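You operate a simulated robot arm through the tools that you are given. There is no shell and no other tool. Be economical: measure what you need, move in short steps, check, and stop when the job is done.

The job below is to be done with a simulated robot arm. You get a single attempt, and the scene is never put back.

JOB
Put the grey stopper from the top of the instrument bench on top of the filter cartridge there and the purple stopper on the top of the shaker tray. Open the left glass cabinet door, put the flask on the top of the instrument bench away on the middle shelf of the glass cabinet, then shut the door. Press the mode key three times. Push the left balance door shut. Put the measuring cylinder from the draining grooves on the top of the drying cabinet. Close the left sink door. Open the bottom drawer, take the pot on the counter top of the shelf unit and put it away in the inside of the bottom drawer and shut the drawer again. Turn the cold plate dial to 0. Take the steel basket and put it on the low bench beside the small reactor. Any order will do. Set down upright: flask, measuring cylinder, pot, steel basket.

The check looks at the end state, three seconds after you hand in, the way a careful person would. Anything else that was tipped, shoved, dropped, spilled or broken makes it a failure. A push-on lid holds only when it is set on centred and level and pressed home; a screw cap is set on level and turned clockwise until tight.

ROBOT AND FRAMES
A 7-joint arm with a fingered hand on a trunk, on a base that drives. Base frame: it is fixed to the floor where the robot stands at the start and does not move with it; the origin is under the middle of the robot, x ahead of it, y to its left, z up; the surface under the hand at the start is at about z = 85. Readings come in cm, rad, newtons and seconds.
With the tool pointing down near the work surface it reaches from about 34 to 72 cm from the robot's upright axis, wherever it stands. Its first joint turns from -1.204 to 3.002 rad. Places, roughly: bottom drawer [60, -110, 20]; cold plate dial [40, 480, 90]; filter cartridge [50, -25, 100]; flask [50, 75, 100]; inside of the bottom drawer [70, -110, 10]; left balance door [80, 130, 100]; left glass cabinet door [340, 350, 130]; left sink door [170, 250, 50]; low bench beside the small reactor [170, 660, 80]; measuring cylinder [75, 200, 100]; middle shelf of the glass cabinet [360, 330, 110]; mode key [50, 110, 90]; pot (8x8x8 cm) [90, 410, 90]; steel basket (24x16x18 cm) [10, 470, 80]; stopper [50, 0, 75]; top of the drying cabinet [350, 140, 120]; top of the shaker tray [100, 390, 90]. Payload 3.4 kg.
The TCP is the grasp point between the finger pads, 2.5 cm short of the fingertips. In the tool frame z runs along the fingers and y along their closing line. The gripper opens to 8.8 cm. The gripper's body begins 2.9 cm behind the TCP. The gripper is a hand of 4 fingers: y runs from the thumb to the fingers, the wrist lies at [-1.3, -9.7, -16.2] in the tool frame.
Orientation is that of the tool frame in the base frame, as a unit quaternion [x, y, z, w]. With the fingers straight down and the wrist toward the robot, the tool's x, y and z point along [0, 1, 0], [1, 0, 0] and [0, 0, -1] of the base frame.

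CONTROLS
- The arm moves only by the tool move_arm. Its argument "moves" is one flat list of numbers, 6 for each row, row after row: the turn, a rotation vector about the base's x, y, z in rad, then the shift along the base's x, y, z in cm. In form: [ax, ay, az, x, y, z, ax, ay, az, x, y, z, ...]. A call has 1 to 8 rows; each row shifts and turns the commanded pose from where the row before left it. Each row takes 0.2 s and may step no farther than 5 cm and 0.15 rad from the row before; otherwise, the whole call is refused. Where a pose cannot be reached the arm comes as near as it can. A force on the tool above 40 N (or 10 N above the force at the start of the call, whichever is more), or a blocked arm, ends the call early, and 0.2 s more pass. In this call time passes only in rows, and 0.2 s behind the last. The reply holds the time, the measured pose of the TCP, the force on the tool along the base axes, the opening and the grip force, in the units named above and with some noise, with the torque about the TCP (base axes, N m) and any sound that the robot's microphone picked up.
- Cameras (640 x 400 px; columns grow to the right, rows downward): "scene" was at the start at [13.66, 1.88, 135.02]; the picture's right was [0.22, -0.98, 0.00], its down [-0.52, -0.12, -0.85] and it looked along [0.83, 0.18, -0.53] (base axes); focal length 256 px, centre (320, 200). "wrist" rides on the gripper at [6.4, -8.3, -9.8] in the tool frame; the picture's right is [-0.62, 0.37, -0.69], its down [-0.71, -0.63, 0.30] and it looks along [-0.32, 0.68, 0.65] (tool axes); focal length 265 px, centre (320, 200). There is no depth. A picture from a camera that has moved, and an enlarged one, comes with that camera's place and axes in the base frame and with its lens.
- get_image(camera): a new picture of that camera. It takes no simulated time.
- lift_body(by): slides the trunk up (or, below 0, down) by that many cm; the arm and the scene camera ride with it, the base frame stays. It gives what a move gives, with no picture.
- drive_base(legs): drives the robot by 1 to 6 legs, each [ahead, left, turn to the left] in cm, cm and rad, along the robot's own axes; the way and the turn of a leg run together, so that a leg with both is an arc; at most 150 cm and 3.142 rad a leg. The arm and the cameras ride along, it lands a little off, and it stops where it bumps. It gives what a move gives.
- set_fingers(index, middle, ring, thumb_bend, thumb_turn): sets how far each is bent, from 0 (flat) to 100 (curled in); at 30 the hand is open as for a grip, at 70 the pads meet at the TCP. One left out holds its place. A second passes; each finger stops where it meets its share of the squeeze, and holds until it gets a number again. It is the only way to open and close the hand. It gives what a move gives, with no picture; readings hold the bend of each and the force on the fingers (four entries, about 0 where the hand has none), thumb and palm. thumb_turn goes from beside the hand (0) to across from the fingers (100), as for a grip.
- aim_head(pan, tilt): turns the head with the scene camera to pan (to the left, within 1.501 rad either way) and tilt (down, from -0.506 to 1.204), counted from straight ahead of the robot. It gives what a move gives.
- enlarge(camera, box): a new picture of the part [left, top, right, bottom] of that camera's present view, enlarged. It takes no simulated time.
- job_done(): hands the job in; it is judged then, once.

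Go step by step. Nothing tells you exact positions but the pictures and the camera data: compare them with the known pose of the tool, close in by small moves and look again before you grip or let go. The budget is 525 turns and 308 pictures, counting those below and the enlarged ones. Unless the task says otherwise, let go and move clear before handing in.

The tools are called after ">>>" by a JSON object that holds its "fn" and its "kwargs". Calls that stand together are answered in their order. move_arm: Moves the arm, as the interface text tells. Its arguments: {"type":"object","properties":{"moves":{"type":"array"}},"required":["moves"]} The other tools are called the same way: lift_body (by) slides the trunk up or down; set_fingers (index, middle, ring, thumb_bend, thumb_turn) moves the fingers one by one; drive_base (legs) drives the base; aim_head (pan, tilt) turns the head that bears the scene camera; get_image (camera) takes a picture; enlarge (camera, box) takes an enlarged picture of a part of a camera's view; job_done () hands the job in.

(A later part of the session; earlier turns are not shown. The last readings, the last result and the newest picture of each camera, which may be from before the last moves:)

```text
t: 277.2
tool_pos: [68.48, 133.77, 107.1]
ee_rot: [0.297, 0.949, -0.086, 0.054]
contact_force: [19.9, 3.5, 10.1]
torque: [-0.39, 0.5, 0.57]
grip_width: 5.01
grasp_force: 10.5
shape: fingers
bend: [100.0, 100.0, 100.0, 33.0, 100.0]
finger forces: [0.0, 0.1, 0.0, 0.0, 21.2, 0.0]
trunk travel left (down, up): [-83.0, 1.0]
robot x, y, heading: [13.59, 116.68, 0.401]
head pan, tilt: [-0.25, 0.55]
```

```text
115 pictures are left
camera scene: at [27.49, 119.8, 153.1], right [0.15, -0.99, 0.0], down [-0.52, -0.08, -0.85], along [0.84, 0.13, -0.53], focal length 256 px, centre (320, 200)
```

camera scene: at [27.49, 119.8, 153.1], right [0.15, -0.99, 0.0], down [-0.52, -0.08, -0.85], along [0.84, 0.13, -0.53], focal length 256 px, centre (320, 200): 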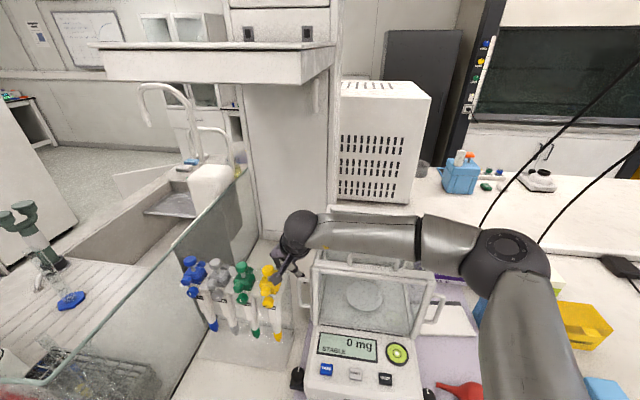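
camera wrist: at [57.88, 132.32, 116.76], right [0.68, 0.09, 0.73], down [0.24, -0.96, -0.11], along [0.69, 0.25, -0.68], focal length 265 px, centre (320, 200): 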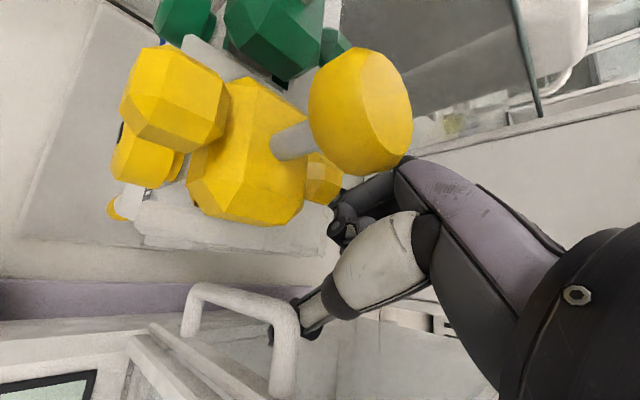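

The display changed from DRAUGHT to STABLE: the left door is shut. I back the thumb off and lift straight out.

>>> {"fn": "move_arm", "kwargs": {"moves": [0, 0, 0, 0.8, 0, 0, 0, 0, 0, 0.9, 0, 0, 0, 0, 0, 0, 0, 3, 0, 0, 0, 0, 0, 4, 0, 0, 0, 0, 0, 4, 0, 0, 0, 0, 0, 4]}}

>>> {"fn": "get_image", "kwargs": {"camera": "scene"}}

>>> {"fn": "enlarge", "kwargs": {"camera": "scene", "box": [260, 200, 460, 400]}}

```text
t: 278.6
tool_pos: [69.76, 133.69, 122.29]
ee_rot: [0.296, 0.95, -0.087, 0.054]
contact_force: [-0.1, -0.6, 0.2]
torque: [-0.04, 0.01, 0.0]
grip_width: 5.27
grasp_force: 0.0
shape: fingers
bend: [100.0, 100.0, 100.0, 30.0, 96.0]
finger forces: [0.1, 0.0, 0.0, 0.0, 0.0, 0.0]
trunk travel left (down, up): [-83.0, 1.0]
robot x, y, heading: [13.62, 116.38, 0.401]
head pan, tilt: [-0.25, 0.55]
```

```text
114 pictures are left
camera scene: at [26.89, 119.74, 153.14], right [0.15, -0.99, 0.0], down [-0.52, -0.08, -0.85], along [0.84, 0.13, -0.52], focal length 256 px, centre (320, 200)
```

scene: 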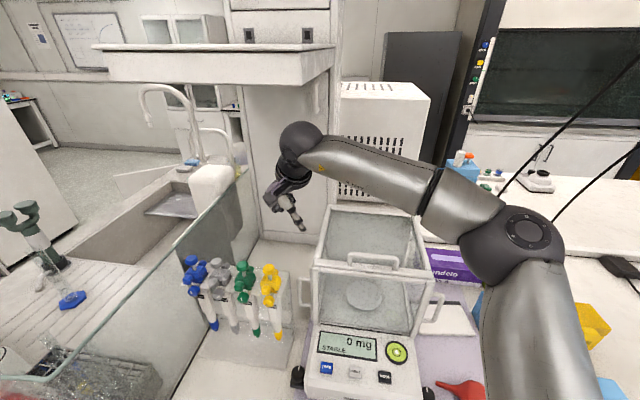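

```text
2.00 times, centred on (360, 300) of scene
camera zoom: at [26.89, 119.74, 153.14], right [0.15, -0.99, 0.0], down [-0.52, -0.08, -0.85], along [0.84, 0.13, -0.52], focal length 511 px, centre (240, 0)
```

zoom: 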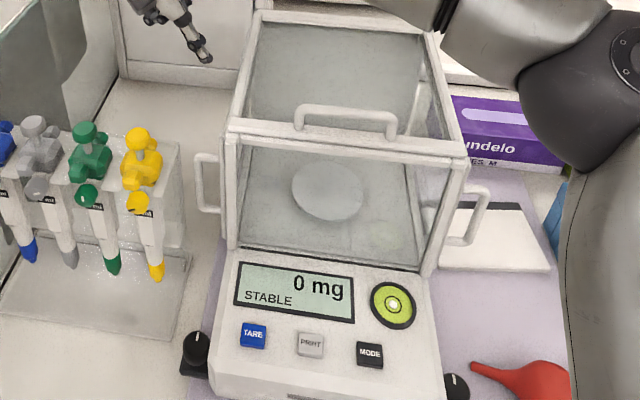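

The balance is done. Next I back away and turn straight, then look at the sink side for the measuring cylinder.

>>> {"fn": "drive_base", "kwargs": {"legs": [[-36, 0, 0], [-20, 0, -0.4]]}}

>>> {"fn": "move_arm", "kwargs": {"moves": [0.08, 0, -0.12, 0, 0, 0, 0.08, 0, -0.12, 0, 0, 0, 0, 0, -0.12, 0, 0, 0, 0, 0, -0.12, 0, 0, 0, 0, 0, -0.12, 0, 0, 0]}}

>>> {"fn": "set_fingers", "kwargs": {"index": 30, "middle": 30, "ring": 30, "thumb_bend": 30, "thumb_turn": 98}}

```text
t: 282.1
tool_pos: [19.31, 92.39, 122.42]
ee_rot: [0.478, 0.873, -0.095, 0.035]
contact_force: [0.2, 0.3, -0.8]
torque: [-0.02, 0.0, -0.01]
grip_width: 5.27
grasp_force: 0.1
shape: fingers
bend: [100.0, 100.0, 100.0, 30.0, 96.0]
finger forces: [0.1, 0.1, 0.0, 0.0, 0.1, 0.0]
trunk travel left (down, up): [-83.0, 1.0]
robot x, y, heading: [-38.99, 98.54, 0.007]
head pan, tilt: [-0.25, 0.55]
```

```text
t: 283.4
tool_pos: [19.42, 92.51, 122.27]
ee_rot: [0.717, 0.696, -0.027, -0.019]
contact_force: [0.7, -0.4, -0.1]
torque: [0.02, 0.02, 0.02]
grip_width: 5.26
grasp_force: 0.1
shape: fingers
bend: [100.0, 100.0, 100.0, 30.0, 96.0]
finger forces: [0.1, 0.0, 0.0, 0.1, 0.1, 0.1]
trunk travel left (down, up): [-83.0, 1.0]
robot x, y, heading: [-38.89, 98.27, 0.004]
head pan, tilt: [-0.25, 0.55]
```

```text
t: 284.4
tool_pos: [19.43, 92.58, 122.39]
ee_rot: [0.715, 0.698, -0.027, -0.019]
contact_force: [0.2, 0.6, 0.3]
torque: [-0.03, -0.01, 0.02]
grip_width: 8.46
grasp_force: 0.0
shape: fingers
bend: [30.0, 30.0, 30.0, 30.0, 95.0]
finger forces: [0.0, 0.1, 0.0, 0.0, 0.0, 0.0]
trunk travel left (down, up): [-83.0, 1.0]
robot x, y, heading: [-39.08, 98.03, -0.001]
head pan, tilt: [-0.25, 0.55]
```

>>> {"fn": "move_arm", "kwargs": {"moves": [0.01, -0.065, 0.024, -3, 0, -1.5, 0, 0, 0, -3, 0, -1.5, 0, 0, 0, -3, 0, -1.5]}}

>>> {"fn": "drive_base", "kwargs": {"legs": [[-3, 105, 0], [0, 100, 0], [117, 0, 0], [0, 0, -1.57]]}}

>>> {"fn": "aim_head", "kwargs": {"pan": 0.0, "tilt": 0.55}}

>>> {"fn": "get_image", "kwargs": {"camera": "scene"}}

```text
t: 285.1
tool_pos: [10.21, 92.58, 117.8]
ee_rot: [0.708, 0.707, 0.001, 0.0]
contact_force: [-0.8, 0.2, 0.1]
torque: [-0.02, 0.01, -0.06]
grip_width: 8.49
grasp_force: 0.1
shape: fingers
bend: [30.0, 30.0, 30.0, 30.0, 95.0]
finger forces: [0.0, 0.0, 0.1, 0.0, 0.0, 0.0]
trunk travel left (down, up): [-83.0, 1.0]
robot x, y, heading: [-39.09, 98.68, 0.004]
head pan, tilt: [-0.25, 0.55]
```

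```text
t: 304.8
tool_pos: [69.23, 257.66, 117.62]
ee_rot: [1.0, 0.014, 0.0, 0.001]
contact_force: [0.4, -0.1, -0.5]
torque: [0.01, -0.01, 0.0]
grip_width: 8.47
grasp_force: 0.0
shape: fingers
bend: [30.0, 30.0, 30.0, 30.0, 95.0]
finger forces: [0.1, 0.0, 0.0, 0.0, 0.0, 0.0]
trunk travel left (down, up): [-83.0, 1.0]
robot x, y, heading: [73.43, 307.45, -1.535]
head pan, tilt: [-0.25, 0.55]
```

```text
t: 305.6
tool_pos: [69.26, 257.59, 117.72]
ee_rot: [1.0, 0.013, 0.001, 0.001]
contact_force: [0.3, 0.8, 0.2]
torque: [0.01, -0.04, -0.01]
grip_width: 8.46
grasp_force: 0.1
shape: fingers
bend: [30.0, 30.0, 30.0, 30.0, 95.0]
finger forces: [0.1, 0.1, 0.1, 0.0, 0.1, 0.0]
trunk travel left (down, up): [-83.0, 1.0]
robot x, y, heading: [73.56, 307.21, -1.538]
head pan, tilt: [0.0, 0.55]
```

```text
112 pictures are left
camera scene: at [73.97, 293.27, 153.13], right [-1.0, -0.03, 0.0], down [-0.02, 0.52, -0.85], along [0.03, -0.85, -0.52], focal length 256 px, centre (320, 200)
```

scene: 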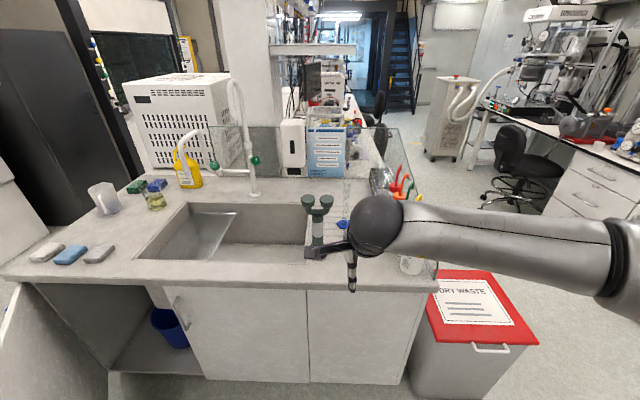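

>>> {"fn": "enlarge", "kwargs": {"camera": "scene", "box": [280, 160, 440, 280]}}

>>> {"fn": "enlarge", "kwargs": {"camera": "scene", "box": [0, 180, 220, 400]}}

>>> {"fn": "get_image", "kwargs": {"camera": "wrist"}}

```text
3.33 times, centred on (360, 220) of scene
camera zoom: at [73.97, 293.27, 153.13], right [-1.0, -0.03, 0.0], down [-0.02, 0.52, -0.85], along [0.03, -0.85, -0.52], focal length 852 px, centre (187, 133)
```

zoom: 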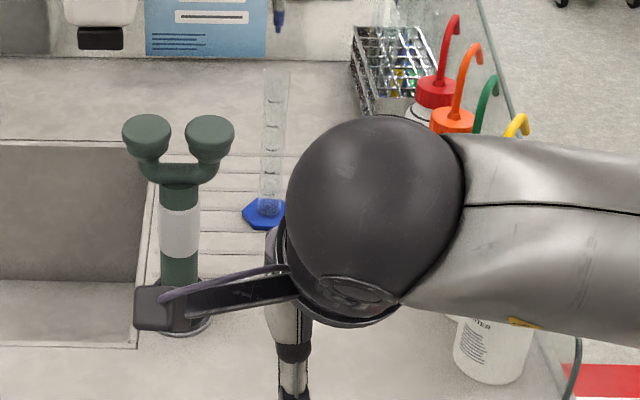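

```text
1.82 times, centred on (110, 290) of scene
camera zoom: at [73.97, 293.27, 153.13], right [-1.0, -0.03, 0.0], down [-0.02, 0.52, -0.85], along [0.03, -0.85, -0.52], focal length 465 px, centre (702, 36)
```

zoom: 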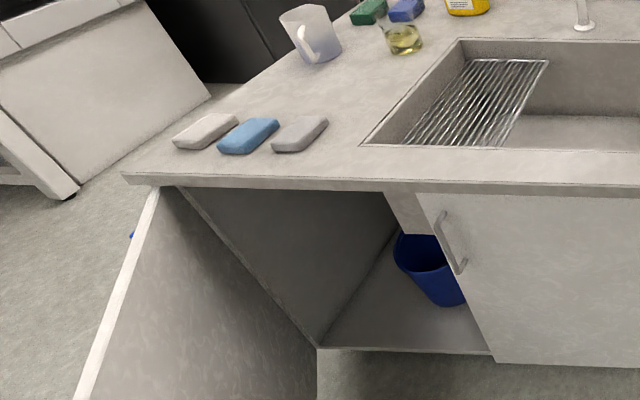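

```text
109 pictures are left
camera wrist: at [75.27, 265.98, 127.6], right [-0.61, -0.38, 0.69], down [-0.73, 0.61, -0.3], along [-0.31, -0.69, -0.65], focal length 265 px, centre (320, 200)
```

wrist: 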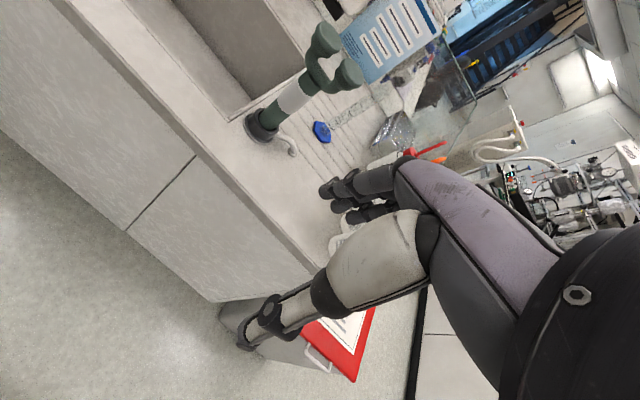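

The measuring cylinder stands at [66.5, 203.5], about 21 cm tall, just beyond the green eyewash. I drive closer with the hand high and approach it from above.

>>> {"fn": "move_arm", "kwargs": {"moves": [0, 0, 0, -3, 0, 2, 0, 0, 0, -2, 0, 2]}}

>>> {"fn": "drive_base", "kwargs": {"legs": [[36, 0, -0.033]]}}

>>> {"fn": "get_image", "kwargs": {"camera": "wrist"}}

>>> {"fn": "get_image", "kwargs": {"camera": "scene"}}

```text
t: 306.2
tool_pos: [64.26, 257.58, 121.68]
ee_rot: [1.0, 0.015, 0.0, -0.001]
contact_force: [0.6, 0.3, 0.3]
torque: [-0.02, 0.01, -0.01]
grip_width: 8.46
grasp_force: 0.2
shape: fingers
bend: [30.0, 30.0, 30.0, 30.0, 95.0]
finger forces: [0.0, 0.1, 0.0, 0.0, 0.0, 0.0]
trunk travel left (down, up): [-83.0, 1.0]
robot x, y, heading: [73.46, 307.17, -1.534]
head pan, tilt: [0.0, 0.55]
```

```text
t: 308.5
tool_pos: [63.06, 222.39, 121.64]
ee_rot: [1.0, -0.004, -0.001, 0.0]
contact_force: [0.4, 0.9, -0.2]
torque: [-0.02, -0.02, 0.0]
grip_width: 8.48
grasp_force: 0.1
shape: fingers
bend: [30.0, 30.0, 30.0, 30.0, 95.0]
finger forces: [0.0, 0.1, 0.0, 0.0, 0.1, 0.1]
trunk travel left (down, up): [-83.0, 1.0]
robot x, y, heading: [74.46, 271.75, -1.574]
head pan, tilt: [0.0, 0.55]
```

```text
108 pictures are left
camera wrist: at [69.46, 230.48, 131.51], right [-0.62, -0.36, 0.69], down [-0.71, 0.64, -0.3], along [-0.33, -0.68, -0.65], focal length 265 px, centre (320, 200)
```

wrist: 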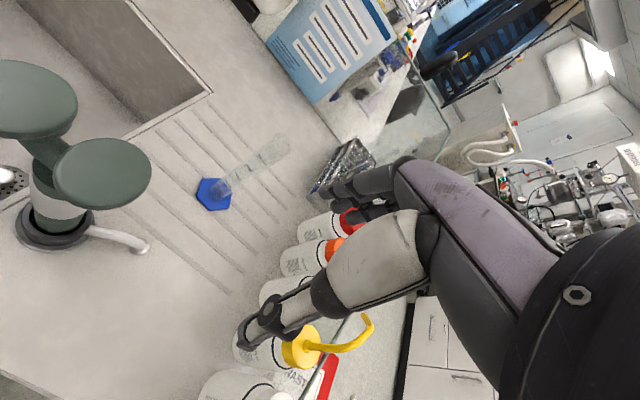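

```text
107 pictures are left
camera scene: at [74.01, 257.7, 153.13], right [-1.0, 0.0, 0.0], down [0.0, 0.52, -0.85], along [0.0, -0.85, -0.52], focal length 256 px, centre (320, 200)
```

scene: 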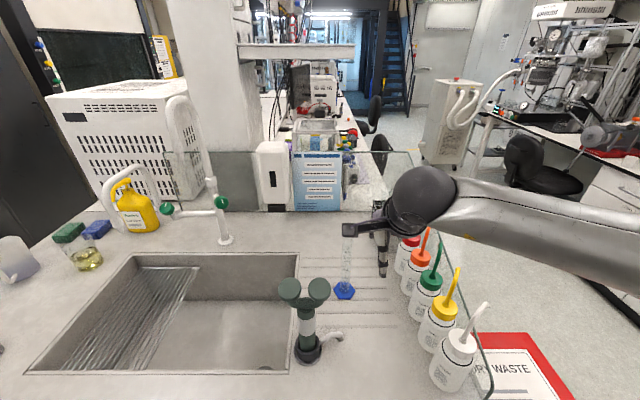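

>>> {"fn": "move_arm", "kwargs": {"moves": [0, 0, 0, 0.83, -4.68, -1, 0, 0, 0, 0.83, -4.68, -1, 0, 0, 0, 0.83, -4.68, -1, 0, 0, 0, 0.83, -4.66, -1]}}

>>> {"fn": "get_image", "kwargs": {"camera": "wrist"}}

>>> {"fn": "enlarge", "kwargs": {"camera": "scene", "box": [260, 160, 460, 320]}}

```text
t: 309.5
tool_pos: [66.83, 203.31, 117.28]
ee_rot: [1.0, -0.002, -0.002, -0.001]
contact_force: [-0.6, 0.2, -0.2]
torque: [0.01, -0.02, -0.01]
grip_width: 8.48
grasp_force: 0.0
shape: fingers
bend: [30.0, 30.0, 30.0, 30.0, 95.0]
finger forces: [0.1, 0.0, 0.1, 0.0, 0.0, 0.1]
trunk travel left (down, up): [-83.0, 1.0]
robot x, y, heading: [74.3, 271.79, -1.575]
head pan, tilt: [0.0, 0.55]
```

```text
106 pictures are left
camera wrist: at [73.17, 211.36, 127.23], right [-0.62, -0.37, 0.69], down [-0.71, 0.64, -0.3], along [-0.33, -0.68, -0.65], focal length 265 px, centre (320, 200)
```

wrist: 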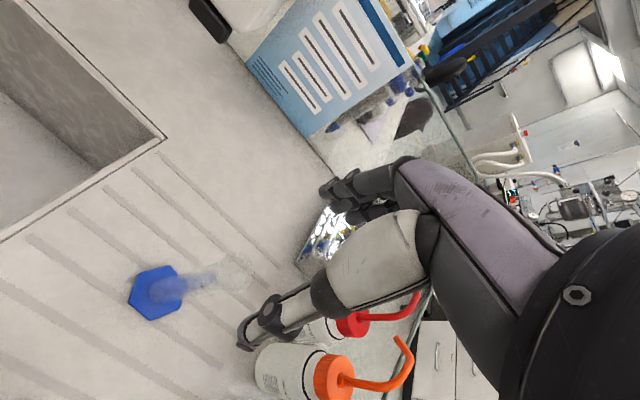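

```text
2.50 times, centred on (360, 240) of scene
camera zoom: at [74.21, 257.38, 153.1], right [-1.0, 0.0, 0.0], down [0.0, 0.52, -0.85], along [0.0, -0.85, -0.52], focal length 639 px, centre (220, 100)
```

zoom: 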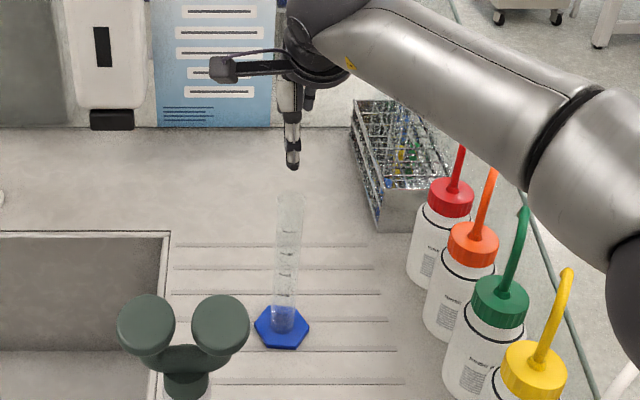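

I shift the base a little to keep the elbow clear of the wash bottles, keeping the hand over the cylinder.

>>> {"fn": "drive_base", "kwargs": {"legs": [[0, 9, 0]]}}

>>> {"fn": "move_arm", "kwargs": {"moves": [0, 0, 0, -4.5, 0, 0, 0, 0, 0, -4.5, 0, 0]}}

>>> {"fn": "get_image", "kwargs": {"camera": "scene"}}

```text
t: 310.6
tool_pos: [75.68, 203.55, 117.61]
ee_rot: [1.0, -0.004, 0.0, 0.001]
contact_force: [0.5, -0.6, -0.2]
torque: [0.0, -0.01, -0.01]
grip_width: 8.45
grasp_force: 0.0
shape: fingers
bend: [30.0, 30.0, 30.0, 30.0, 96.0]
finger forces: [0.0, 0.0, 0.0, 0.0, 0.0, 0.0]
trunk travel left (down, up): [-83.0, 1.0]
robot x, y, heading: [83.12, 271.61, -1.578]
head pan, tilt: [0.0, 0.55]
```

```text
t: 311.2
tool_pos: [66.55, 203.42, 117.65]
ee_rot: [1.0, -0.004, 0.0, 0.001]
contact_force: [-0.5, 0.8, 0.1]
torque: [0.0, -0.02, 0.01]
grip_width: 8.44
grasp_force: 0.1
shape: fingers
bend: [30.0, 30.0, 30.0, 30.0, 96.0]
finger forces: [0.1, 0.1, 0.0, 0.1, 0.1, 0.1]
trunk travel left (down, up): [-83.0, 1.0]
robot x, y, heading: [82.88, 271.45, -1.579]
head pan, tilt: [0.0, 0.55]
```

```text
104 pictures are left
camera scene: at [83.04, 257.69, 153.14], right [-1.0, 0.0, 0.0], down [0.0, 0.52, -0.85], along [0.0, -0.85, -0.52], focal length 256 px, centre (320, 200)
```

scene: 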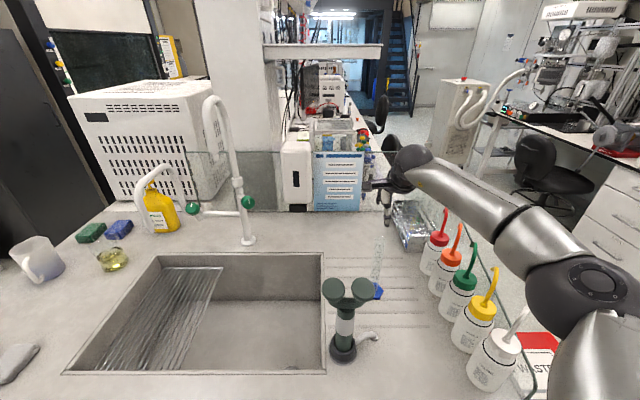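

>>> {"fn": "move_arm", "kwargs": {"moves": [0, 0, 0, -0.1, 0.1, -3.5, 0, 0, 0, 0, 0, -3.5]}}

>>> {"fn": "get_image", "kwargs": {"camera": "scene"}}

>>> {"fn": "get_image", "kwargs": {"camera": "wrist"}}

```text
t: 311.8
tool_pos: [66.63, 203.43, 110.8]
ee_rot: [1.0, -0.004, 0.0, 0.0]
contact_force: [-0.1, 0.2, 1.5]
torque: [0.01, 0.01, 0.03]
grip_width: 8.47
grasp_force: 0.0
shape: fingers
bend: [30.0, 30.0, 30.0, 30.0, 96.0]
finger forces: [0.1, 0.0, 0.0, 0.0, 0.1, 0.1]
trunk travel left (down, up): [-83.0, 1.0]
robot x, y, heading: [83.43, 271.86, -1.574]
head pan, tilt: [0.0, 0.55]
```

```text
103 pictures are left
camera scene: at [83.16, 257.6, 153.13], right [-1.0, 0.0, 0.0], down [0.0, 0.52, -0.85], along [0.0, -0.85, -0.52], focal length 256 px, centre (320, 200)
```

scene: 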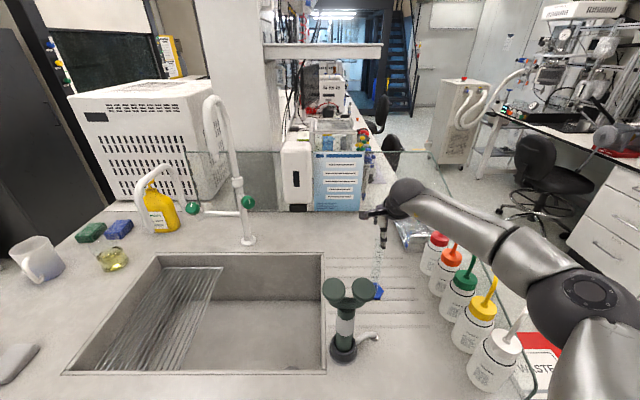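

```text
102 pictures are left
camera wrist: at [73.07, 211.58, 120.68], right [-0.62, -0.36, 0.69], down [-0.71, 0.64, -0.3], along [-0.33, -0.68, -0.65], focal length 265 px, centre (320, 200)
```

wrist: 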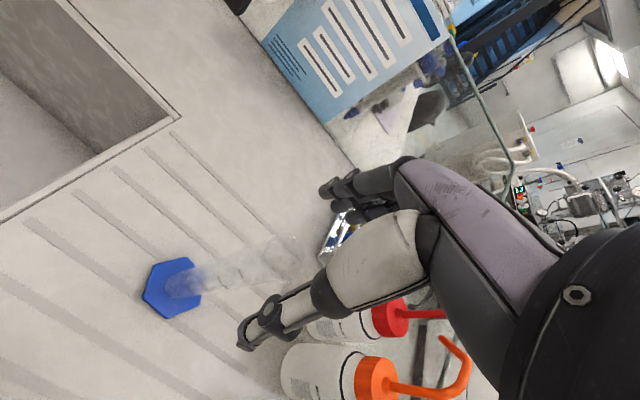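

>>> {"fn": "move_arm", "kwargs": {"moves": [0, 0, 0, -0.2, 0.1, -2.5, 0, 0, 0, 0, 0, -2.2, 0, 0, 0, 0, 0, -1.4]}}

>>> {"fn": "get_image", "kwargs": {"camera": "wrist"}}

>>> {"fn": "enlarge", "kwargs": {"camera": "scene", "box": [320, 150, 640, 400]}}

```text
t: 312.6
tool_pos: [66.36, 203.73, 104.55]
ee_rot: [1.0, -0.005, 0.0, 0.0]
contact_force: [0.3, 0.1, 0.9]
torque: [0.03, -0.02, 0.01]
grip_width: 8.47
grasp_force: 0.1
shape: fingers
bend: [30.0, 30.0, 30.0, 30.0, 96.0]
finger forces: [0.0, 0.0, 0.1, 0.1, 0.1, 0.0]
trunk travel left (down, up): [-83.0, 1.0]
robot x, y, heading: [83.62, 271.59, -1.576]
head pan, tilt: [0.0, 0.55]
```

```text
101 pictures are left
camera wrist: at [72.72, 211.88, 114.41], right [-0.62, -0.36, 0.69], down [-0.71, 0.64, -0.3], along [-0.33, -0.68, -0.65], focal length 265 px, centre (320, 200)
```

wrist: 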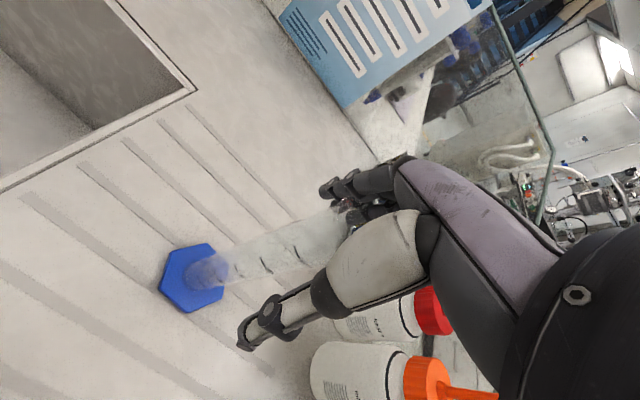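

```text
1.60 times, centred on (480, 275) of scene
camera zoom: at [83.12, 257.65, 153.13], right [-1.0, 0.0, 0.0], down [0.0, 0.52, -0.85], along [0.0, -0.85, -0.52], focal length 409 px, centre (64, 80)
```

zoom: 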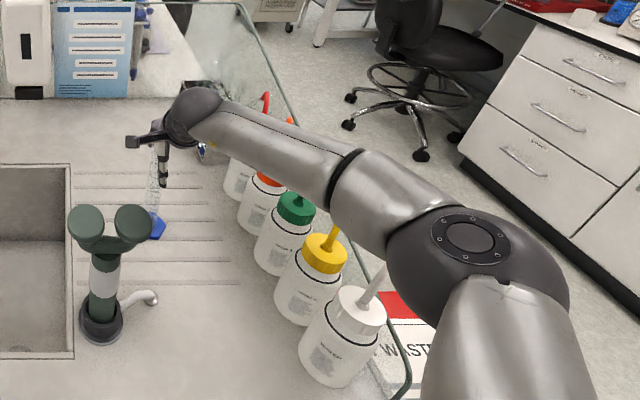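

The tube top is between thumb and fingers. I close on it.

>>> {"fn": "set_fingers", "kwargs": {"index": 75, "middle": 75, "ring": 60, "thumb_bend": 75}}

>>> {"fn": "get_image", "kwargs": {"camera": "wrist"}}

```text
t: 313.6
tool_pos: [66.3, 203.77, 104.64]
ee_rot: [1.0, -0.005, 0.001, 0.0]
contact_force: [-0.1, -0.5, 0.6]
torque: [0.03, -0.01, 0.04]
grip_width: 2.07
grasp_force: 13.4
shape: fingers
bend: [61.0, 63.0, 60.0, 59.0, 99.0]
finger forces: [6.6, 7.1, 0.0, 0.0, 13.6, 0.0]
trunk travel left (down, up): [-83.0, 1.0]
robot x, y, heading: [83.36, 271.65, -1.575]
head pan, tilt: [0.0, 0.55]
```

```text
99 pictures are left
camera wrist: at [72.74, 211.86, 114.42], right [-0.62, -0.36, 0.69], down [-0.71, 0.64, -0.3], along [-0.33, -0.68, -0.65], focal length 265 px, centre (320, 200)
```

wrist: 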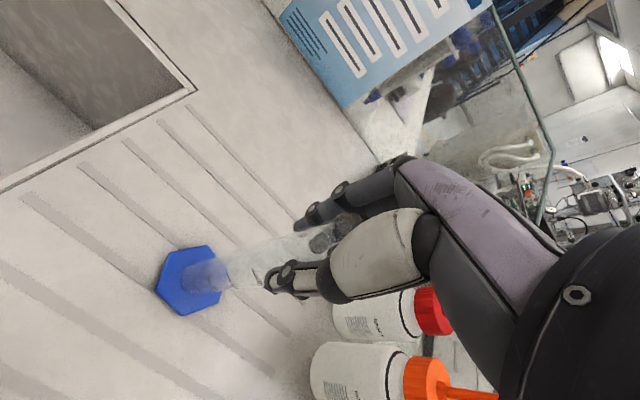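

The cylinder is held. I lift it and back away along the gap beside the eyewash.

>>> {"fn": "move_arm", "kwargs": {"moves": [0, 0, 0, 0, 0, 2, 0, 0, 0, 0, 0, 4, 0, 0, 0, 0, 0, 4.5, 0, 0, 0, 0, 0, 4.5, 0, 0, 0, -0.5, 0, 4.5]}}

>>> {"fn": "get_image", "kwargs": {"camera": "scene"}}

>>> {"fn": "drive_base", "kwargs": {"legs": [[-45, 0, 0]]}}

```text
t: 314.8
tool_pos: [65.9, 203.69, 123.98]
ee_rot: [1.0, -0.005, 0.001, 0.0]
contact_force: [0.3, -0.1, -0.7]
torque: [0.01, -0.01, 0.0]
grip_width: 2.06
grasp_force: 13.4
shape: fingers
bend: [61.0, 63.0, 60.0, 59.0, 98.0]
finger forces: [6.5, 7.2, 0.1, 0.0, 13.3, 0.0]
trunk travel left (down, up): [-83.0, 1.0]
robot x, y, heading: [83.15, 272.16, -1.574]
head pan, tilt: [0.0, 0.55]
```

```text
98 pictures are left
camera scene: at [83.21, 257.72, 153.14], right [-1.0, 0.0, 0.0], down [0.0, 0.52, -0.85], along [0.0, -0.85, -0.52], focal length 256 px, centre (320, 200)
```

scene: 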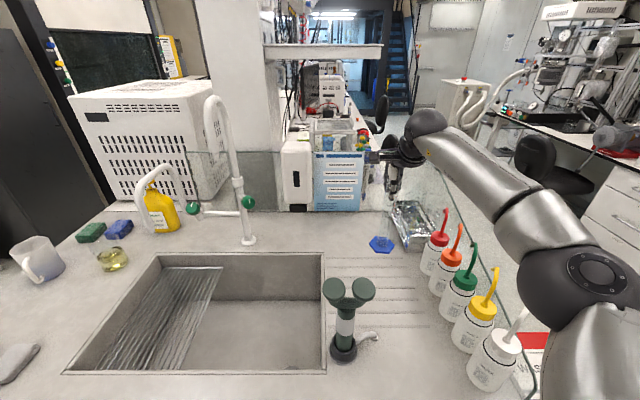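

```text
t: 317.5
tool_pos: [65.83, 248.54, 124.06]
ee_rot: [1.0, -0.008, 0.0, 0.0]
contact_force: [0.1, -0.2, -1.1]
torque: [-0.04, -0.01, -0.01]
grip_width: 2.06
grasp_force: 13.9
shape: fingers
bend: [61.0, 63.0, 60.0, 59.0, 98.0]
finger forces: [6.5, 7.3, 0.1, 0.1, 13.2, 0.1]
trunk travel left (down, up): [-83.0, 1.0]
robot x, y, heading: [83.69, 316.79, -1.578]
head pan, tilt: [0.0, 0.55]
```

>>> {"fn": "move_arm", "kwargs": {"moves": [0, 0, 0, 2, 4.5, 0, 0, 0, 0, 2, 4.5, 0, 0, 0, 0, 2, 4.5, 0]}}

>>> {"fn": "drive_base", "kwargs": {"legs": [[0, 0, 1.57], [100, 0, 0]]}}

>>> {"fn": "aim_head", "kwargs": {"pan": -0.4, "tilt": 0.4}}

>>> {"fn": "get_image", "kwargs": {"camera": "scene"}}

```text
t: 318.3
tool_pos: [71.59, 262.27, 124.26]
ee_rot: [1.0, -0.009, 0.0, 0.001]
contact_force: [0.0, 0.2, -1.0]
torque: [0.01, 0.01, 0.02]
grip_width: 2.05
grasp_force: 13.7
shape: fingers
bend: [61.0, 64.0, 60.0, 59.0, 98.0]
finger forces: [6.2, 7.3, 0.0, 0.1, 13.2, 0.0]
trunk travel left (down, up): [-83.0, 1.0]
robot x, y, heading: [83.71, 316.57, -1.578]
head pan, tilt: [0.0, 0.55]
```

```text
t: 327.4
tool_pos: [239.4, 299.78, 124.17]
ee_rot: [0.724, 0.69, 0.0, 0.0]
contact_force: [-1.2, 0.6, -0.8]
torque: [-0.01, 0.02, -0.03]
grip_width: 2.04
grasp_force: 13.0
shape: fingers
bend: [61.0, 64.0, 60.0, 59.0, 98.0]
finger forces: [6.1, 7.1, 0.1, 0.1, 12.3, 0.0]
trunk travel left (down, up): [-83.0, 1.0]
robot x, y, heading: [185.51, 313.51, -0.041]
head pan, tilt: [0.0, 0.55]
```

```text
t: 328.2
tool_pos: [239.31, 299.54, 124.05]
ee_rot: [0.724, 0.69, 0.0, 0.0]
contact_force: [0.7, -0.1, -1.5]
torque: [0.0, -0.02, -0.01]
grip_width: 2.02
grasp_force: 12.3
shape: fingers
bend: [61.0, 64.0, 60.0, 59.0, 98.0]
finger forces: [6.0, 7.0, 0.0, 0.1, 12.4, 0.1]
trunk travel left (down, up): [-83.0, 1.0]
robot x, y, heading: [185.68, 313.48, -0.041]
head pan, tilt: [-0.4, 0.4]
```

```text
97 pictures are left
camera scene: at [198.61, 309.0, 154.5], right [-0.43, -0.9, 0.0], down [-0.35, 0.17, -0.92], along [0.83, -0.39, -0.39], focal length 256 px, centre (320, 200)
```

scene: 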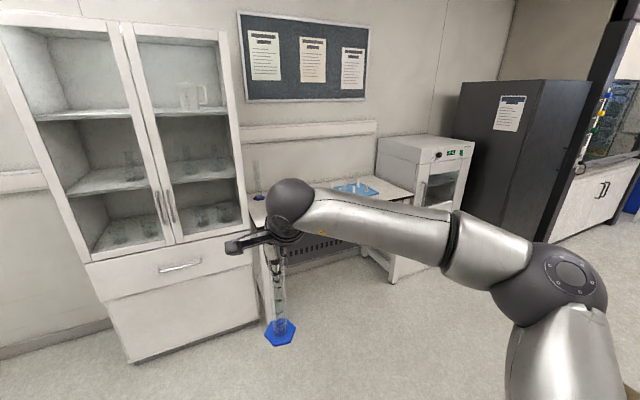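

The drying cabinet is further right along the far wall. I drive toward it.

>>> {"fn": "drive_base", "kwargs": {"legs": [[60, 0, 0.041], [0, -150, 0]]}}

>>> {"fn": "aim_head", "kwargs": {"pan": 0.0, "tilt": 0.35}}

>>> {"fn": "get_image", "kwargs": {"camera": "scene"}}

```text
t: 338.7
tool_pos: [298.46, 150.17, 124.18]
ee_rot: [0.714, 0.7, 0.0, 0.0]
contact_force: [-0.6, -0.5, -0.3]
torque: [-0.01, 0.0, 0.0]
grip_width: 2.01
grasp_force: 13.0
shape: fingers
bend: [61.0, 64.0, 60.0, 59.0, 98.0]
finger forces: [6.0, 6.9, 0.0, 0.0, 12.4, 0.0]
trunk travel left (down, up): [-83.0, 1.0]
robot x, y, heading: [243.95, 162.38, -0.014]
head pan, tilt: [-0.4, 0.4]
```

```text
t: 339.5
tool_pos: [298.5, 150.13, 124.01]
ee_rot: [0.715, 0.699, 0.001, 0.0]
contact_force: [-0.3, -0.4, -1.4]
torque: [-0.01, 0.0, 0.0]
grip_width: 2.03
grasp_force: 12.2
shape: fingers
bend: [61.0, 64.0, 60.0, 59.0, 98.0]
finger forces: [6.0, 6.9, 0.0, 0.1, 12.4, 0.0]
trunk travel left (down, up): [-83.0, 1.0]
robot x, y, heading: [244.15, 162.4, -0.017]
head pan, tilt: [0.0, 0.351]
```

```text
96 pictures are left
camera scene: at [258.28, 161.93, 154.96], right [-0.01, -1.0, 0.0], down [-0.34, 0.01, -0.94], along [0.94, -0.01, -0.34], focal length 256 px, centre (320, 200)
```

scene: 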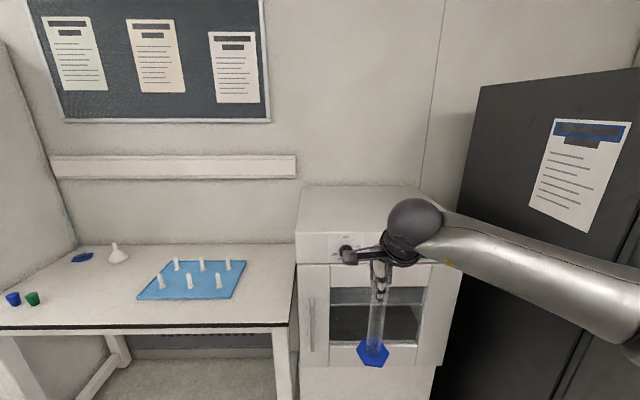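

The cabinet top is free: x 326 to 373, y 119 to 168, z about 120. I raise the cylinder above that level.

>>> {"fn": "lift_body", "kwargs": {"by": 1}}

>>> {"fn": "move_arm", "kwargs": {"moves": [0, 0, 0, -1, 0, 4.5, 0, 0, 0, -1, 0, 4.5, 0, 0, 0, -1, 0, 4.5, 0, 0, 0, 0, 0, 4, 0, 0, 0, 0, 0, 3]}}

>>> {"fn": "get_image", "kwargs": {"camera": "scene"}}

```text
t: 340.1
tool_pos: [298.48, 150.18, 125.09]
ee_rot: [0.714, 0.7, -0.001, -0.001]
contact_force: [0.4, -0.2, -1.8]
torque: [0.02, -0.01, 0.05]
grip_width: 2.02
grasp_force: 13.5
shape: fingers
bend: [61.0, 64.0, 60.0, 59.0, 98.0]
finger forces: [6.0, 7.0, 0.2, 0.0, 12.5, 0.1]
trunk travel left (down, up): [-84.0, 0.0]
robot x, y, heading: [243.67, 162.4, -0.017]
head pan, tilt: [0.0, 0.351]
```

```text
t: 341.3
tool_pos: [295.27, 150.29, 145.69]
ee_rot: [0.714, 0.7, 0.001, 0.0]
contact_force: [0.1, 0.1, -1.7]
torque: [0.04, -0.02, 0.03]
grip_width: 1.99
grasp_force: 12.9
shape: fingers
bend: [61.0, 64.0, 60.0, 59.0, 98.0]
finger forces: [5.8, 7.1, 0.1, 0.1, 12.2, 0.0]
trunk travel left (down, up): [-84.0, 0.0]
robot x, y, heading: [243.88, 162.18, -0.013]
head pan, tilt: [0.0, 0.351]
```

```text
95 pictures are left
camera scene: at [258.27, 162.02, 155.96], right [-0.01, -1.0, 0.0], down [-0.34, 0.0, -0.94], along [0.94, -0.01, -0.34], focal length 256 px, centre (320, 200)
```

scene: 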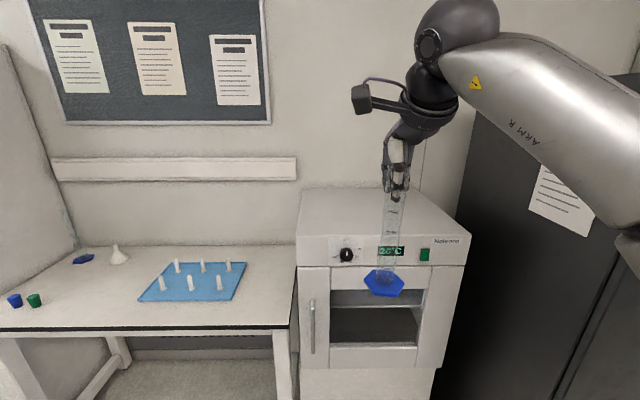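

>>> {"fn": "drive_base", "kwargs": {"legs": [[42, 0, 0.014]]}}

>>> {"fn": "get_image", "kwargs": {"camera": "scene"}}

>>> {"fn": "get_image", "kwargs": {"camera": "wrist"}}

```text
t: 343.9
tool_pos: [337.41, 150.61, 145.64]
ee_rot: [0.71, 0.704, 0.0, 0.001]
contact_force: [-0.4, -0.7, -1.9]
torque: [0.0, 0.01, 0.0]
grip_width: 2.0
grasp_force: 12.6
shape: fingers
bend: [61.0, 64.0, 60.0, 59.0, 98.0]
finger forces: [6.0, 7.2, 0.0, 0.0, 12.2, 0.0]
trunk travel left (down, up): [-84.0, 0.0]
robot x, y, heading: [285.68, 161.67, -0.003]
head pan, tilt: [0.0, 0.351]
```

```text
94 pictures are left
camera scene: at [300.06, 161.85, 155.96], right [0.0, -1.0, 0.0], down [-0.34, 0.0, -0.94], along [0.94, 0.0, -0.34], focal length 256 px, centre (320, 200)
```

scene: 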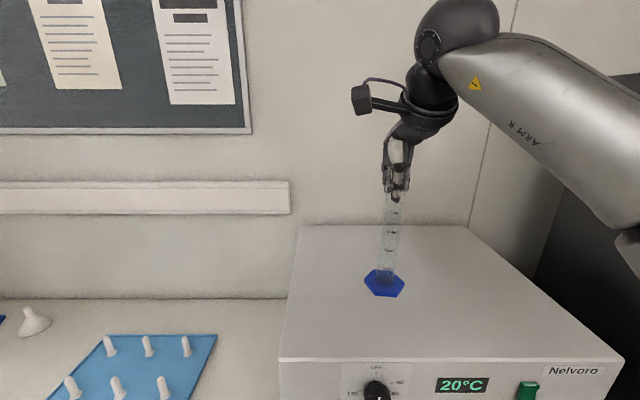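

```text
93 pictures are left
camera wrist: at [328.9, 156.97, 155.49], right [0.36, -0.62, 0.69], down [-0.63, -0.71, -0.3], along [0.68, -0.33, -0.65], focal length 265 px, centre (320, 200)
```

wrist: 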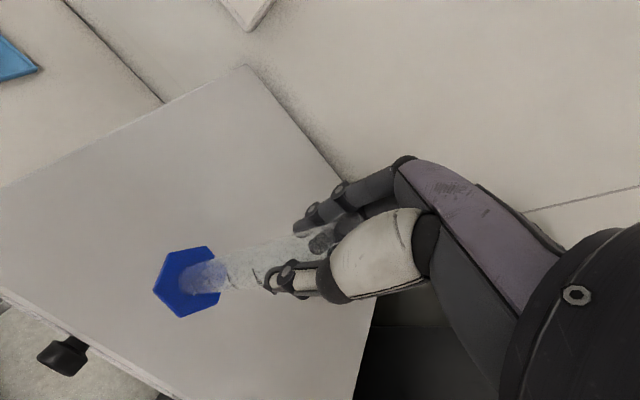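

The cylinder is above the cabinet top. I lower it.

>>> {"fn": "move_arm", "kwargs": {"moves": [0, 0, 0, 0, -1, -2.5, 0, 0, 0, 0, -1, -2.5]}}

>>> {"fn": "move_arm", "kwargs": {"moves": [0, 0, 0, 0, 0, -0.6, 0, 0, 0, 0, 0, -0.4]}}

>>> {"fn": "enlarge", "kwargs": {"camera": "scene", "box": [320, 160, 480, 340]}}

```text
t: 344.5
tool_pos: [337.21, 148.65, 140.41]
ee_rot: [0.709, 0.705, 0.001, 0.0]
contact_force: [0.2, 0.1, -0.5]
torque: [0.03, -0.05, 0.03]
grip_width: 1.99
grasp_force: 12.6
shape: fingers
bend: [61.0, 64.0, 60.0, 59.0, 98.0]
finger forces: [5.9, 7.1, 0.1, 0.1, 12.2, 0.1]
trunk travel left (down, up): [-84.0, 0.0]
robot x, y, heading: [286.36, 161.89, 0.001]
head pan, tilt: [0.0, 0.351]
```

```text
t: 345.1
tool_pos: [337.42, 148.66, 139.58]
ee_rot: [0.709, 0.705, -0.001, 0.0]
contact_force: [0.1, 0.0, -1.7]
torque: [-0.03, 0.02, -0.01]
grip_width: 2.0
grasp_force: 12.4
shape: fingers
bend: [61.0, 64.0, 60.0, 59.0, 98.0]
finger forces: [5.8, 7.1, 0.1, 0.0, 12.1, 0.1]
trunk travel left (down, up): [-84.0, 0.0]
robot x, y, heading: [286.23, 161.84, -0.002]
head pan, tilt: [0.0, 0.351]
```

```text
2.22 times, centred on (400, 250) of scene
camera zoom: at [300.11, 161.85, 155.96], right [0.0, -1.0, 0.0], down [-0.34, 0.0, -0.94], along [0.94, 0.0, -0.34], focal length 568 px, centre (142, 89)
```

zoom: 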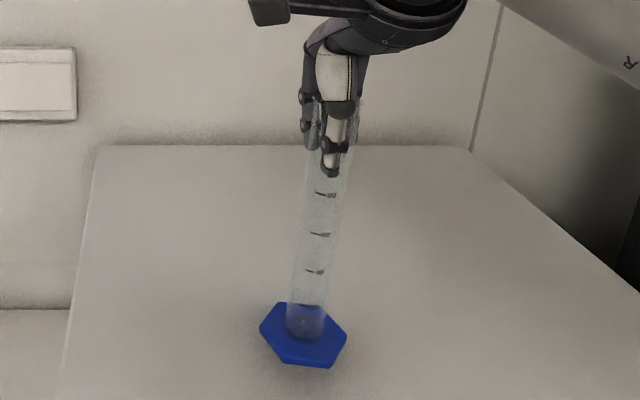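

>>> {"fn": "move_arm", "kwargs": {"moves": [0, 0, 0, 0, 0, -0.5]}}

>>> {"fn": "move_arm", "kwargs": {"moves": [0, 0, 0, 0, 0, -0.5]}}

>>> {"fn": "move_arm", "kwargs": {"moves": [0, 0, 0, 0, 0, -0.4]}}

```text
t: 345.5
tool_pos: [337.29, 148.61, 139.06]
ee_rot: [0.71, 0.704, 0.0, -0.001]
contact_force: [0.2, 0.8, -2.0]
torque: [0.0, -0.01, 0.02]
grip_width: 2.0
grasp_force: 12.4
shape: fingers
bend: [61.0, 64.0, 60.0, 59.0, 98.0]
finger forces: [5.9, 7.1, 0.0, 0.0, 12.1, 0.0]
trunk travel left (down, up): [-84.0, 0.0]
robot x, y, heading: [286.14, 161.92, -0.001]
head pan, tilt: [0.0, 0.351]
```

```text
t: 345.9
tool_pos: [337.27, 148.67, 138.49]
ee_rot: [0.709, 0.705, -0.001, 0.0]
contact_force: [0.5, 0.4, -1.1]
torque: [-0.01, -0.01, 0.03]
grip_width: 2.0
grasp_force: 12.3
shape: fingers
bend: [61.0, 64.0, 60.0, 59.0, 98.0]
finger forces: [5.8, 7.0, 0.0, 0.0, 12.1, 0.0]
trunk travel left (down, up): [-84.0, 0.0]
robot x, y, heading: [285.94, 162.05, 0.001]
head pan, tilt: [0.0, 0.351]
```

```text
t: 346.3
tool_pos: [337.28, 148.59, 138.21]
ee_rot: [0.709, 0.705, 0.0, 0.0]
contact_force: [0.4, 0.4, -0.6]
torque: [0.0, -0.01, -0.01]
grip_width: 1.97
grasp_force: 12.7
shape: fingers
bend: [61.0, 64.0, 60.0, 59.0, 98.0]
finger forces: [5.8, 7.1, 0.0, 0.1, 12.0, 0.0]
trunk travel left (down, up): [-84.0, 0.0]
robot x, y, heading: [286.06, 162.08, 0.003]
head pan, tilt: [0.0, 0.351]
```

>>> {"fn": "move_arm", "kwargs": {"moves": [0, 0, 0, 0, 0, -0.4]}}

>>> {"fn": "move_arm", "kwargs": {"moves": [0, 0, 0, 0, 0, -0.4]}}

>>> {"fn": "move_arm", "kwargs": {"moves": [0, 0, 0, 0, 0, -0.4]}}

>>> {"fn": "enlarge", "kwargs": {"camera": "scene", "box": [320, 160, 480, 340]}}

```text
t: 346.7
tool_pos: [337.36, 148.58, 137.77]
ee_rot: [0.709, 0.705, 0.0, 0.0]
contact_force: [0.9, 0.1, -1.7]
torque: [-0.05, -0.02, 0.0]
grip_width: 1.98
grasp_force: 12.3
shape: fingers
bend: [61.0, 64.0, 60.0, 59.0, 98.0]
finger forces: [5.9, 7.2, 0.0, 0.0, 12.1, 0.0]
trunk travel left (down, up): [-84.0, 0.0]
robot x, y, heading: [285.88, 161.7, 0.002]
head pan, tilt: [0.0, 0.351]
```

```text
t: 347.1
tool_pos: [337.2, 148.66, 137.29]
ee_rot: [0.71, 0.705, 0.001, 0.001]
contact_force: [0.2, 0.8, 0.9]
torque: [0.01, -0.02, 0.01]
grip_width: 1.99
grasp_force: 13.0
shape: fingers
bend: [61.0, 64.0, 60.0, 59.0, 98.0]
finger forces: [6.0, 7.4, 0.1, 0.1, 12.3, 0.0]
trunk travel left (down, up): [-84.0, 0.0]
robot x, y, heading: [285.89, 161.8, -0.002]
head pan, tilt: [0.0, 0.351]
```

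```text
t: 347.5
tool_pos: [337.07, 148.67, 137.37]
ee_rot: [0.709, 0.705, 0.003, 0.003]
contact_force: [2.6, 1.3, 15.7]
torque: [-0.01, 0.0, -0.01]
grip_width: 1.96
grasp_force: 15.6
shape: fingers
bend: [61.0, 64.0, 60.0, 59.0, 98.0]
finger forces: [7.6, 10.0, 0.0, 0.1, 13.5, 0.0]
trunk travel left (down, up): [-84.0, 0.0]
robot x, y, heading: [286.18, 162.38, 0.005]
head pan, tilt: [0.0, 0.351]
```

```text
2.22 times, centred on (400, 250) of scene
camera zoom: at [299.85, 162.0, 156.02], right [0.0, -1.0, 0.0], down [-0.34, 0.0, -0.94], along [0.94, 0.0, -0.34], focal length 568 px, centre (142, 89)
```

zoom: 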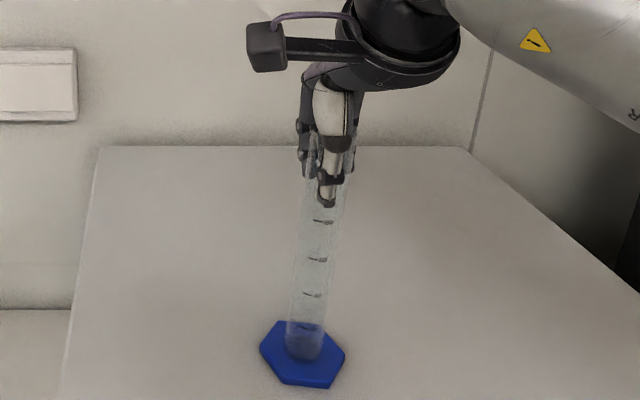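

It stands on the cabinet top. I relieve the pressure and release it.

>>> {"fn": "move_arm", "kwargs": {"moves": [0, 0, 0, 0, 0, 0.3]}}

>>> {"fn": "set_fingers", "kwargs": {"index": 54, "middle": 55, "ring": 50, "thumb_bend": 51}}

>>> {"fn": "set_fingers", "kwargs": {"index": 30, "middle": 30, "ring": 30, "thumb_bend": 30}}

>>> {"fn": "move_arm", "kwargs": {"moves": [0, 0, 0, 0, 0, 3, 0, 0, 0, 0, 0, 4, 0, 0, 0, -1, 0, 3.5]}}

>>> {"fn": "drive_base", "kwargs": {"legs": [[-40, 0, 0]]}}

>>> {"fn": "aim_head", "kwargs": {"pan": 0.9, "tilt": 0.35}}

>>> {"fn": "get_image", "kwargs": {"camera": "scene"}}

```text
t: 347.9
tool_pos: [337.2, 148.64, 137.27]
ee_rot: [0.709, 0.705, 0.001, 0.0]
contact_force: [2.6, 0.7, 12.0]
torque: [0.01, -0.08, 0.02]
grip_width: 1.94
grasp_force: 15.8
shape: fingers
bend: [61.0, 64.0, 60.0, 59.0, 98.0]
finger forces: [7.6, 9.5, 0.0, 0.0, 13.5, 0.1]
trunk travel left (down, up): [-84.0, 0.0]
robot x, y, heading: [285.65, 162.33, -0.002]
head pan, tilt: [0.0, 0.351]
```

```text
t: 348.9
tool_pos: [337.33, 148.56, 137.22]
ee_rot: [0.709, 0.705, 0.0, 0.0]
contact_force: [-0.1, 0.2, 0.1]
torque: [0.0, 0.02, -0.01]
grip_width: 3.58
grasp_force: 0.1
shape: fingers
bend: [54.0, 55.0, 50.0, 51.0, 98.0]
finger forces: [0.1, 0.0, 0.0, 0.0, 0.0, 0.0]
trunk travel left (down, up): [-84.0, 0.0]
robot x, y, heading: [285.81, 161.5, -0.002]
head pan, tilt: [0.0, 0.351]
```

```text
t: 349.9
tool_pos: [337.2, 148.68, 137.23]
ee_rot: [0.71, 0.705, 0.001, 0.001]
contact_force: [0.9, 1.3, -0.9]
torque: [0.02, 0.01, -0.01]
grip_width: 8.46
grasp_force: 0.1
shape: fingers
bend: [30.0, 30.0, 30.0, 30.0, 96.0]
finger forces: [0.0, 0.1, 0.0, 0.0, 0.1, 0.0]
trunk travel left (down, up): [-84.0, 0.0]
robot x, y, heading: [285.77, 161.72, -0.003]
head pan, tilt: [0.0, 0.351]
```

```text
t: 350.7
tool_pos: [336.25, 148.83, 147.9]
ee_rot: [0.709, 0.705, 0.0, 0.0]
contact_force: [-0.5, 1.1, 0.4]
torque: [-0.02, -0.02, 0.03]
grip_width: 8.43
grasp_force: 0.1
shape: fingers
bend: [30.0, 30.0, 30.0, 30.0, 96.0]
finger forces: [0.0, 0.0, 0.0, 0.1, 0.0, 0.0]
trunk travel left (down, up): [-84.0, 0.0]
robot x, y, heading: [285.97, 161.41, -0.0]
head pan, tilt: [0.0, 0.351]
```

```text
t: 353.2
tool_pos: [296.35, 148.74, 147.82]
ee_rot: [0.71, 0.704, 0.0, 0.0]
contact_force: [0.0, 0.0, -0.5]
torque: [-0.01, 0.03, 0.0]
grip_width: 8.45
grasp_force: 0.1
shape: fingers
bend: [30.0, 30.0, 30.0, 30.0, 96.0]
finger forces: [0.0, 0.0, 0.1, 0.1, 0.1, 0.0]
trunk travel left (down, up): [-84.0, 0.0]
robot x, y, heading: [245.92, 162.11, -0.005]
head pan, tilt: [0.0, 0.351]
```

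```text
t: 354.4
tool_pos: [296.3, 148.66, 147.92]
ee_rot: [0.709, 0.705, 0.001, 0.001]
contact_force: [0.0, -0.5, -0.4]
torque: [0.02, 0.01, 0.0]
grip_width: 8.44
grasp_force: 0.0
shape: fingers
bend: [30.0, 30.0, 30.0, 30.0, 96.0]
finger forces: [0.0, 0.1, 0.0, 0.1, 0.0, 0.0]
trunk travel left (down, up): [-84.0, 0.0]
robot x, y, heading: [245.46, 162.08, -0.001]
head pan, tilt: [0.901, 0.351]
```

```text
90 pictures are left
camera scene: at [256.64, 169.16, 155.96], right [0.78, -0.62, 0.0], down [-0.21, -0.27, -0.94], along [0.59, 0.73, -0.34], focal length 256 px, centre (320, 200)
```

scene: 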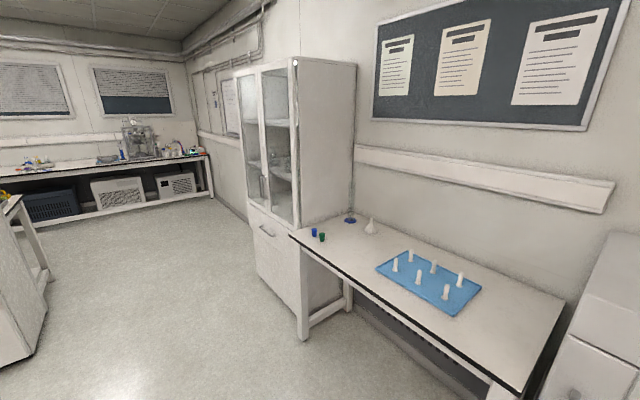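

The cylinder has been set down. Next the left sink door, which stands about half open: I drive round to face it.

>>> {"fn": "drive_base", "kwargs": {"legs": [[0, 150, 0], [0, 20, 0], [0, 0, -1.57], [0, -82, 0]]}}

>>> {"fn": "aim_head", "kwargs": {"pan": 0.1, "tilt": 0.75}}

>>> {"fn": "get_image", "kwargs": {"camera": "scene"}}

```text
t: 370.7
tool_pos: [152.86, 278.36, 147.79]
ee_rot: [1.0, 0.017, 0.0, 0.001]
contact_force: [-0.4, -0.4, -0.5]
torque: [0.02, -0.01, 0.02]
grip_width: 8.46
grasp_force: 0.0
shape: fingers
bend: [30.0, 30.0, 30.0, 30.0, 96.0]
finger forces: [0.1, 0.1, 0.0, 0.0, 0.1, 0.0]
trunk travel left (down, up): [-84.0, 0.0]
robot x, y, heading: [163.65, 329.61, -1.531]
head pan, tilt: [0.901, 0.351]
```

```text
t: 371.9
tool_pos: [152.76, 278.35, 147.86]
ee_rot: [1.0, 0.018, 0.0, 0.002]
contact_force: [-0.7, -0.3, -0.3]
torque: [-0.01, 0.03, 0.01]
grip_width: 8.46
grasp_force: 0.1
shape: fingers
bend: [30.0, 30.0, 30.0, 30.0, 96.0]
finger forces: [0.0, 0.1, 0.0, 0.1, 0.0, 0.0]
trunk travel left (down, up): [-84.0, 0.0]
robot x, y, heading: [163.87, 329.29, -1.53]
head pan, tilt: [0.099, 0.75]
```

```text
89 pictures are left
camera scene: at [165.2, 316.07, 152.4], right [-0.99, -0.14, 0.0], down [-0.1, 0.68, -0.73], along [0.1, -0.72, -0.68], focal length 256 px, centre (320, 200)
```

scene: 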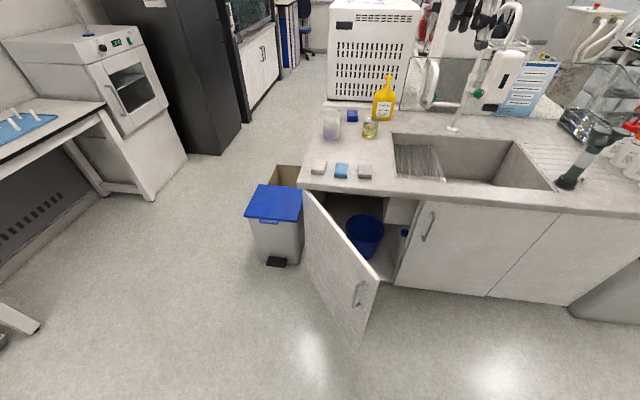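

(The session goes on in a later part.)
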